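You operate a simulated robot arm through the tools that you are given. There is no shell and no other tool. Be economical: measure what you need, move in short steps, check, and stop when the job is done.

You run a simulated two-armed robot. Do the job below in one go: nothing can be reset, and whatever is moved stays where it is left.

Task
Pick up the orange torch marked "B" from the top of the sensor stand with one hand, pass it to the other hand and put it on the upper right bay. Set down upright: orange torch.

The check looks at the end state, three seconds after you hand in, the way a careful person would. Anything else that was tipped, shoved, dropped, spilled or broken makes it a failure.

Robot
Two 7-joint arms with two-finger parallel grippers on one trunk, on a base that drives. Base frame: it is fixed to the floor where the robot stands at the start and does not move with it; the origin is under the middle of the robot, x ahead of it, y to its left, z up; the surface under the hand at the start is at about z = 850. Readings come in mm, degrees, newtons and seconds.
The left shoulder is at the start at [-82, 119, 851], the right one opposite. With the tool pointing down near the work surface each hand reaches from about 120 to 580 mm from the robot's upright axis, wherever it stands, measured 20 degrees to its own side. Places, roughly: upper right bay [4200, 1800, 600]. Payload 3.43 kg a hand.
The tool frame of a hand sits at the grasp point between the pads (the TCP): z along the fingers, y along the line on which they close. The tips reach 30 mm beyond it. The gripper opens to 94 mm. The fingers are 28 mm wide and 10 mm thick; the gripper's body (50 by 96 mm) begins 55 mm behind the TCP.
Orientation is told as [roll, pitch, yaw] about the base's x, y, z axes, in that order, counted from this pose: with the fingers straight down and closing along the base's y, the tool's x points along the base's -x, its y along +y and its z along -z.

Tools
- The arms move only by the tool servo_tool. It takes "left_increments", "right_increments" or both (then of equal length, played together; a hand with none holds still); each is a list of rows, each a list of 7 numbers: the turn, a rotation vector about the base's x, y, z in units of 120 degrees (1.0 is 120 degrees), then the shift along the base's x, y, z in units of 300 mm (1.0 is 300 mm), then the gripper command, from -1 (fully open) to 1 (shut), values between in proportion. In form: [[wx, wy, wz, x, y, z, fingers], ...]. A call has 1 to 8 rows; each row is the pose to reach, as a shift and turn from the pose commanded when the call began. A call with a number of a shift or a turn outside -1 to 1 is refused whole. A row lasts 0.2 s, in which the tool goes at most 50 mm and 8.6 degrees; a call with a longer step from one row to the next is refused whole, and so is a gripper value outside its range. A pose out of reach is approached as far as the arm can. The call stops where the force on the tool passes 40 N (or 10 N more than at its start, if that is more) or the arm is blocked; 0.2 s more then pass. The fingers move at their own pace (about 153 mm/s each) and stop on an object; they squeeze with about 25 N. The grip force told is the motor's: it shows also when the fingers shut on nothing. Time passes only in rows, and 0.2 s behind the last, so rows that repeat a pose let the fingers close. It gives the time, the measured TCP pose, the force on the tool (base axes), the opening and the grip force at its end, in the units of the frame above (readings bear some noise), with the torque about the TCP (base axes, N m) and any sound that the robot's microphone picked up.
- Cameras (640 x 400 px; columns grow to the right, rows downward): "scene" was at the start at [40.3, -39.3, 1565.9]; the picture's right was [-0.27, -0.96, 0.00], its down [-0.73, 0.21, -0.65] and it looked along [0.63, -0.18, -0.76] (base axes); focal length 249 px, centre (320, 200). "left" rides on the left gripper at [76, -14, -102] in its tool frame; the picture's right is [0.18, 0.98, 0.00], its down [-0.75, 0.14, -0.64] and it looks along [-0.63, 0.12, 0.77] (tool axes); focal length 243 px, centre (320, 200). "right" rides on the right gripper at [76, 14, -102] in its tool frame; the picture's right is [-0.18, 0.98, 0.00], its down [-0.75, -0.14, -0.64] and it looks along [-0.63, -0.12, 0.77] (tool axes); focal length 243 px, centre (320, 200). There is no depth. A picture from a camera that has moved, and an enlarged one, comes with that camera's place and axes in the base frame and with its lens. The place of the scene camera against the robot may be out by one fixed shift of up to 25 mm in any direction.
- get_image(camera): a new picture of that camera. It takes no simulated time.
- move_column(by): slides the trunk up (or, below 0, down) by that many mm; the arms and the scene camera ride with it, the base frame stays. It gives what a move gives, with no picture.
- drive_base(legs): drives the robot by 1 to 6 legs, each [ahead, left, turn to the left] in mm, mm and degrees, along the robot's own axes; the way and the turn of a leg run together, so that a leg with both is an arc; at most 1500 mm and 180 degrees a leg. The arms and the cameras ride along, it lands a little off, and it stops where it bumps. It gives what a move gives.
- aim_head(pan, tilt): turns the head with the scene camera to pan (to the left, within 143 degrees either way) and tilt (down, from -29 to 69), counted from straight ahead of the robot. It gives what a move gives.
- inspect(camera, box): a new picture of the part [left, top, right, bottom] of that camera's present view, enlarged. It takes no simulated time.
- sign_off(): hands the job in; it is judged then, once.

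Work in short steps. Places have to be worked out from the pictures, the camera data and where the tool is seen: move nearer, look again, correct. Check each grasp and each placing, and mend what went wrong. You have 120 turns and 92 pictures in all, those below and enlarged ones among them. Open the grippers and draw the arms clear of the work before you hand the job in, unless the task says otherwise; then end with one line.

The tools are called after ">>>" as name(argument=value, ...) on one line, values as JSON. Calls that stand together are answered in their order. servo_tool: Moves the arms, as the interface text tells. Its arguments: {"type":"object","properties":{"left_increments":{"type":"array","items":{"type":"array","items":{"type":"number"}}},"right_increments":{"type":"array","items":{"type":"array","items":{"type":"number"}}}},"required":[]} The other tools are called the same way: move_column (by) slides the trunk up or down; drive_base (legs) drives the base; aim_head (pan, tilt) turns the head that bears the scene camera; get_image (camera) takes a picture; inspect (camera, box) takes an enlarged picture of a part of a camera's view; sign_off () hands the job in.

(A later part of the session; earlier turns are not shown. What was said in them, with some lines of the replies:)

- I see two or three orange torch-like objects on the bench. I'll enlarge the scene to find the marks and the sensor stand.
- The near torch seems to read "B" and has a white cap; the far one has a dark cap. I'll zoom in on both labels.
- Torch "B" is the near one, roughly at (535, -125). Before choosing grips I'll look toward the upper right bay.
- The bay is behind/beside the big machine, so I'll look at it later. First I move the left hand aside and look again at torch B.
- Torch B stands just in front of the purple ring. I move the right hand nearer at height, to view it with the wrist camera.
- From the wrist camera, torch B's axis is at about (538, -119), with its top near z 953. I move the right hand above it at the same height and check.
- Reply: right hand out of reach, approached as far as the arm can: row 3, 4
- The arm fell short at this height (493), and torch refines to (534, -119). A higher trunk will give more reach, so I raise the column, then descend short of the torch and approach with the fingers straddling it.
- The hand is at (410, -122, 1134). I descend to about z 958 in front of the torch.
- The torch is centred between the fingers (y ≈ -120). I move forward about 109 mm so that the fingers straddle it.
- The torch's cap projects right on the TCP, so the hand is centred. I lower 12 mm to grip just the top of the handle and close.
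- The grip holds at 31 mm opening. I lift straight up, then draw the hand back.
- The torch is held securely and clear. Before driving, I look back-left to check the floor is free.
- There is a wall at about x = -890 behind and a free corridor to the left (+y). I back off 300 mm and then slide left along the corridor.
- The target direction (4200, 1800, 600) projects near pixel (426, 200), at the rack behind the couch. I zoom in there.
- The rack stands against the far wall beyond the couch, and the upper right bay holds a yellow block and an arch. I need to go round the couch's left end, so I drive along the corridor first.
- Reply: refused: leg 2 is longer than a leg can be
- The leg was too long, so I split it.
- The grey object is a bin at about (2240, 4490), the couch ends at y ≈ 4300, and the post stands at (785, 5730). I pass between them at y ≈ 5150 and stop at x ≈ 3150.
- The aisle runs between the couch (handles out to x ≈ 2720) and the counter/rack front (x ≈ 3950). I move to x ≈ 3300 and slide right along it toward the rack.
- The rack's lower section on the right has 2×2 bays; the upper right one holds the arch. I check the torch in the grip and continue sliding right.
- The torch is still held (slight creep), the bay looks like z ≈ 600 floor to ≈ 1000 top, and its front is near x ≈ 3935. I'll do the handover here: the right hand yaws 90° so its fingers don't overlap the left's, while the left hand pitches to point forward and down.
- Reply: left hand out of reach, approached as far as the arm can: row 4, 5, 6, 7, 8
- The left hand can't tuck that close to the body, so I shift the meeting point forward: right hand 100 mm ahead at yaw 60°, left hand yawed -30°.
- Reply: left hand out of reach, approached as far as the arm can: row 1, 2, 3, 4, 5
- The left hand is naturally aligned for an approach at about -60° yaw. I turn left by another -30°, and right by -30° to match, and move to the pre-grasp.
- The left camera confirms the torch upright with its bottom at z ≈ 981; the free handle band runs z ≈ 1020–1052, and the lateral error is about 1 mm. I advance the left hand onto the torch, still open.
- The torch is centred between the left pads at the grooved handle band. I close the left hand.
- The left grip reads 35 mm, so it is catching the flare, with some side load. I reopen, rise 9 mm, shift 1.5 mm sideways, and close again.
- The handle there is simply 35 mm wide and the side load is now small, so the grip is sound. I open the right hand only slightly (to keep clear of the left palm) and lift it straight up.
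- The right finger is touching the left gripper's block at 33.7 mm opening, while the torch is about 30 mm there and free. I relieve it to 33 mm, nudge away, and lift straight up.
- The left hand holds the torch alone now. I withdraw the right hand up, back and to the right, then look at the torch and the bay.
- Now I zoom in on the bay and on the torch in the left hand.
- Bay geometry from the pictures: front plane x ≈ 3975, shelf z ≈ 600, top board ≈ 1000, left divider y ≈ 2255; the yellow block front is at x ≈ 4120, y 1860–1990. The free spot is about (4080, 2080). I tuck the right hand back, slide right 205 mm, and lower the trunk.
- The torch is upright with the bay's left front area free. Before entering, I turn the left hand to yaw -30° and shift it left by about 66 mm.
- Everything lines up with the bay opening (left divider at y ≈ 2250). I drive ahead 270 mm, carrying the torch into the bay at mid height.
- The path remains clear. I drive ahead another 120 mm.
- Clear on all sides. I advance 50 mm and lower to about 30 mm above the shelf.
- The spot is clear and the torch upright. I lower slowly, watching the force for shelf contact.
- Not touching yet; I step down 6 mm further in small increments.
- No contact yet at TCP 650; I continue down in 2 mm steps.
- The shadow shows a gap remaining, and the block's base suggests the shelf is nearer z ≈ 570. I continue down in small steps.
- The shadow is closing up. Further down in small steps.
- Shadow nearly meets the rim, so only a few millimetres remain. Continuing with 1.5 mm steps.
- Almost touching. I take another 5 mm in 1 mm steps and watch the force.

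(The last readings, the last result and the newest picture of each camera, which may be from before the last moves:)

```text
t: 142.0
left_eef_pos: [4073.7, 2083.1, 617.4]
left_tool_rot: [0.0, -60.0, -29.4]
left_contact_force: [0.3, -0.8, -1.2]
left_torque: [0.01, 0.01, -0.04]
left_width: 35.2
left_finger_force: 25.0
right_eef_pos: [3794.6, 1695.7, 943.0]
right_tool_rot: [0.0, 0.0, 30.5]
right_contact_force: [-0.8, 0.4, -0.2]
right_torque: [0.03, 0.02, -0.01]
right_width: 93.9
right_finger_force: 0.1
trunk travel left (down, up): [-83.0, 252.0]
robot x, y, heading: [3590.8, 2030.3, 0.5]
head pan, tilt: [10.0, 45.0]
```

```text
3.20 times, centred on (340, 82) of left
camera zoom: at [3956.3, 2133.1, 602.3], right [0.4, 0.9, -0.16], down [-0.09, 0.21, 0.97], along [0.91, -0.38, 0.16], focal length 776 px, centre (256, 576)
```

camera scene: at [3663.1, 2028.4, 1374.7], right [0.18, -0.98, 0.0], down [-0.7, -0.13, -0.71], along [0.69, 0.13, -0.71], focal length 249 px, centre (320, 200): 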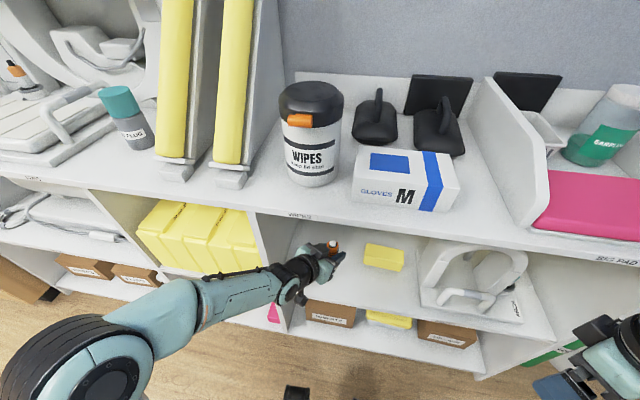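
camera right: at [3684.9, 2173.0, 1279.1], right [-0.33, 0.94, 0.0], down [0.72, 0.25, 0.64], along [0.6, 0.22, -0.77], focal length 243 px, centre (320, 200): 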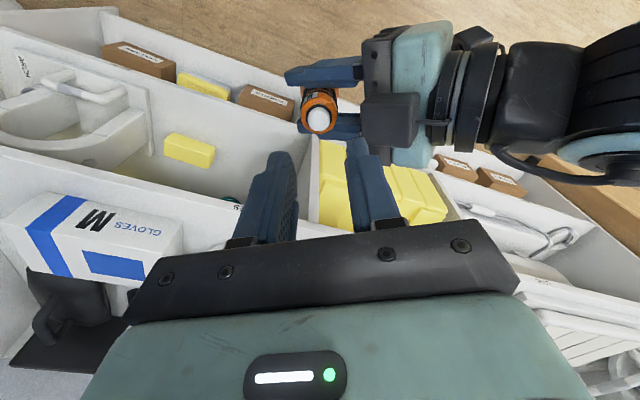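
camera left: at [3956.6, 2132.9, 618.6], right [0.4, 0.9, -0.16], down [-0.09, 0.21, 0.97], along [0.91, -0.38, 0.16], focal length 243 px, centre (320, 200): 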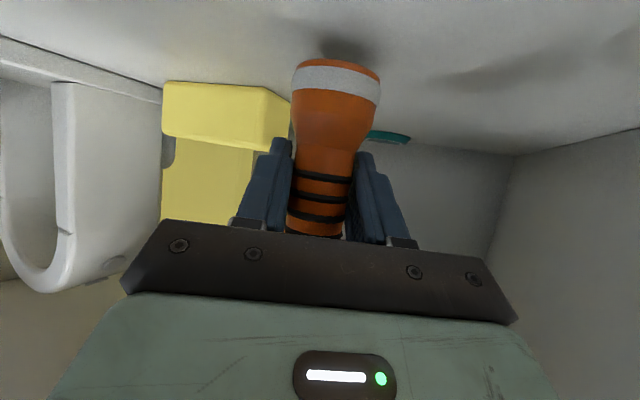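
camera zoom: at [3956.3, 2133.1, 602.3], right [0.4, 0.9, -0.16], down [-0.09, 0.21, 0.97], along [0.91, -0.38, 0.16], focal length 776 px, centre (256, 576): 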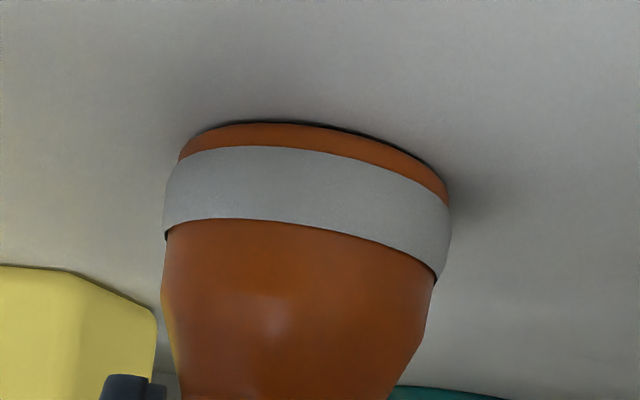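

Just about on the shelf; 2–3 mm more in sub-millimetre steps.

>>> servo_tool(left_increments=[[0, 0, 0, 0, 0, -0.002, 1], [0, 0, 0, 0, 0, -0.004, 1], [0, 0, 0, 0, 0, -0.006, 1], [0, 0, 0, 0, 0, -0.006, 1]])

>>> inspect(camera="left", box=[240, 20, 440, 145])

```text
t: 143.0
left_eef_pos: [4073.7, 2083.1, 616.4]
left_tool_rot: [0.1, -60.1, -29.6]
left_contact_force: [-0.8, 0.9, 10.7]
left_torque: [-0.02, 0.05, 0.0]
left_width: 35.1
left_finger_force: 24.7
right_eef_pos: [3793.4, 1697.7, 942.8]
right_tool_rot: [0.0, 0.1, 30.5]
right_contact_force: [-0.4, 0.5, -0.5]
right_torque: [-0.01, -0.01, -0.01]
right_width: 93.9
right_finger_force: 0.1
trunk travel left (down, up): [-83.0, 252.0]
robot x, y, heading: [3593.8, 2032.0, 0.8]
head pan, tilt: [10.0, 45.0]
```

```text
3.20 times, centred on (340, 82) of left
camera zoom: at [3956.6, 2132.7, 601.6], right [0.4, 0.9, -0.16], down [-0.09, 0.21, 0.97], along [0.91, -0.38, 0.17], focal length 776 px, centre (256, 576)
```

zoom: 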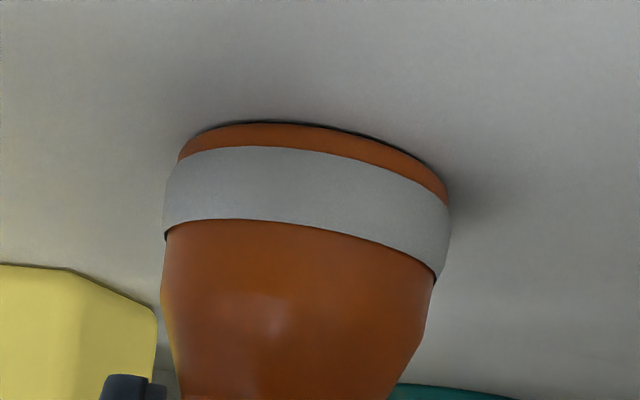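

Contact is confirmed (about 12 N up, negligible torque). I open the left fingers in stages.

>>> servo_tool(left_increments=[[0, 0, 0, 0, 0, 0, 0.15], [0, 0, 0, 0, 0, 0, 0], [0, 0, 0, 0, 0, 0, -0.5], [0, 0, 0, 0, 0, 0, -0.8], [0, 0, 0, 0, 0, 0, -0.8]])

>>> get_image(camera="left")

```text
t: 144.2
left_eef_pos: [4073.2, 2084.0, 614.4]
left_tool_rot: [0.0, -60.0, -29.4]
left_contact_force: [0.2, -0.2, -0.2]
left_torque: [0.0, 0.01, -0.02]
left_width: 84.3
left_finger_force: 0.1
right_eef_pos: [3794.8, 1696.4, 943.1]
right_tool_rot: [-0.1, 0.0, 30.5]
right_contact_force: [0.5, -0.2, -0.1]
right_torque: [0.01, 0.01, -0.01]
right_width: 93.9
right_finger_force: 0.1
trunk travel left (down, up): [-83.0, 252.0]
robot x, y, heading: [3590.0, 2033.7, 0.5]
head pan, tilt: [10.0, 45.0]
```

```text
26 pictures are left
camera left: at [3956.2, 2132.8, 600.6], right [0.4, 0.9, -0.16], down [-0.09, 0.21, 0.97], along [0.91, -0.38, 0.16], focal length 243 px, centre (320, 200)
```

left: 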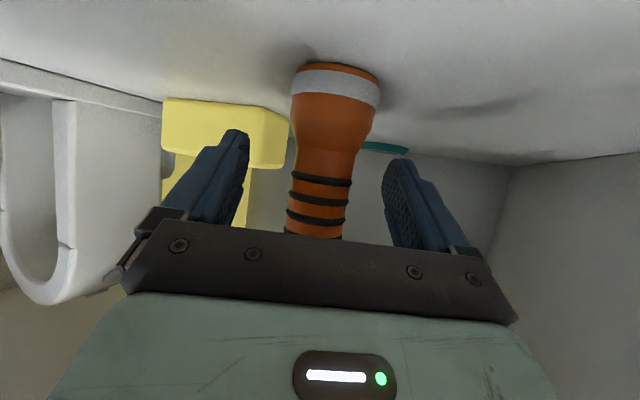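

The torch stands free. I withdraw the left hand back along its own pointing direction, then straight out of the bay.

>>> servo_tool(left_increments=[[0, 0, 0, -0.07, 0.04, 0.01, -0.9], [0, 0, 0, -0.17, 0.1, 0.02, -0.9], [0, 0, 0, -0.28, 0.15, 0.04, -0.9], [0, 0, 0, -0.42, 0.17, 0.08, -0.9], [0, 0, 0, -0.56, 0.17, 0.12, -0.9], [0, 0, 0, -0.68, 0.17, 0.15, -0.9]])

>>> get_image(camera="left")

>>> get_image(camera="scene")

```text
t: 145.6
left_eef_pos: [3909.5, 2134.9, 649.0]
left_tool_rot: [-0.1, -60.0, -29.4]
left_contact_force: [-0.8, 0.1, 0.2]
left_torque: [0.01, 0.03, 0.0]
left_width: 89.3
left_finger_force: 0.1
left hand out of reach, approached as far as the arm can: row 5, 6
right_eef_pos: [3794.6, 1698.0, 942.0]
right_tool_rot: [0.0, -0.1, 30.5]
right_contact_force: [0.1, 0.1, 0.3]
right_torque: [-0.05, 0.02, -0.01]
right_width: 93.9
right_finger_force: 0.0
trunk travel left (down, up): [-83.0, 252.0]
robot x, y, heading: [3587.3, 2032.7, 0.6]
head pan, tilt: [10.0, 45.0]
```

```text
25 pictures are left
camera left: at [3792.1, 2185.7, 634.9], right [0.4, 0.9, -0.16], down [-0.09, 0.21, 0.97], along [0.91, -0.38, 0.16], focal length 243 px, centre (320, 200)
```

left: 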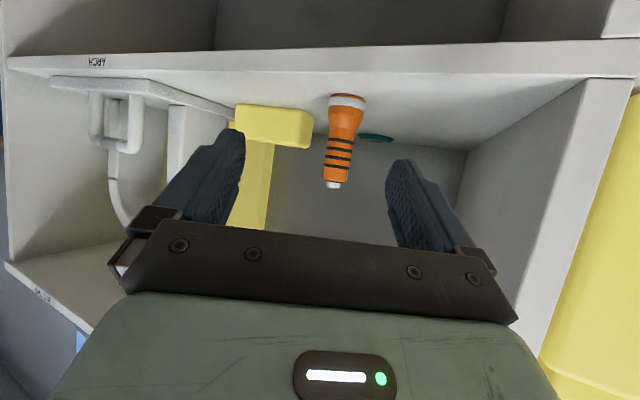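

```text
24 pictures are left
camera scene: at [3662.2, 2028.4, 1374.7], right [0.18, -0.98, 0.0], down [-0.7, -0.13, -0.71], along [0.7, 0.13, -0.71], focal length 249 px, centre (320, 200)
```

scene: 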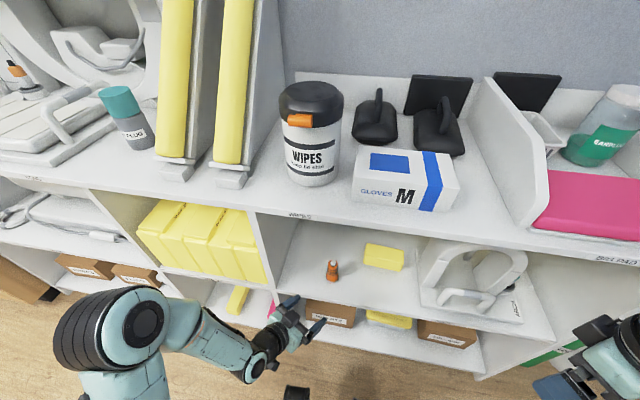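

The torch stands upright in the bay and nothing else moved. I back the robot away 250 mm, and check once more.

>>> drive_base(legs=[[-250, 0, 0]])

>>> inspect(camera="scene", box=[260, 140, 420, 240])

```text
t: 147.4
left_eef_pos: [3658.1, 2133.3, 650.4]
left_tool_rot: [0.0, -60.0, -29.5]
left_contact_force: [-0.4, 0.3, 0.6]
left_torque: [0.01, -0.01, -0.01]
left_width: 89.1
left_finger_force: 0.0
right_eef_pos: [3542.2, 1695.1, 942.8]
right_tool_rot: [0.1, 0.0, 30.4]
right_contact_force: [0.7, 0.0, -0.1]
right_torque: [-0.01, -0.01, 0.01]
right_width: 93.9
right_finger_force: 0.1
trunk travel left (down, up): [-83.0, 252.0]
robot x, y, heading: [3337.4, 2031.6, 0.8]
head pan, tilt: [10.0, 45.0]
```

```text
4.00 times, centred on (340, 190) of scene
camera zoom: at [3409.1, 2026.1, 1374.7], right [0.18, -0.98, 0.0], down [-0.69, -0.13, -0.71], along [0.7, 0.13, -0.71], focal length 997 px, centre (240, 240)
```

zoom: 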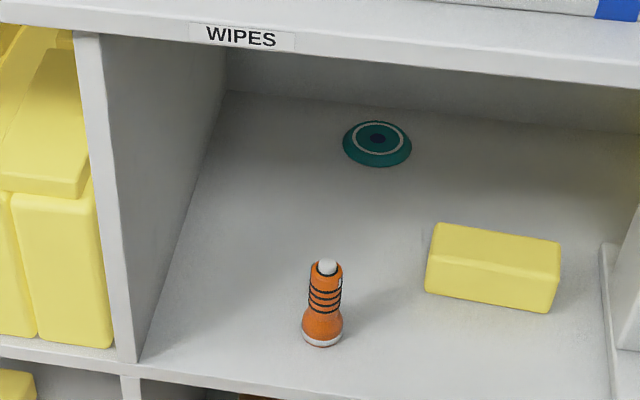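

The torch stands upright inside the upper right bay, both grippers are open and the arms are clear. I hand in.

>>> sign_off()

```text
The job is handed in.
```

Torch "B" was picked up with the right hand, passed to the left, and set down upright in the upper right bay; both grippers are open and clear, and the last picture shows nothing else disturbed.
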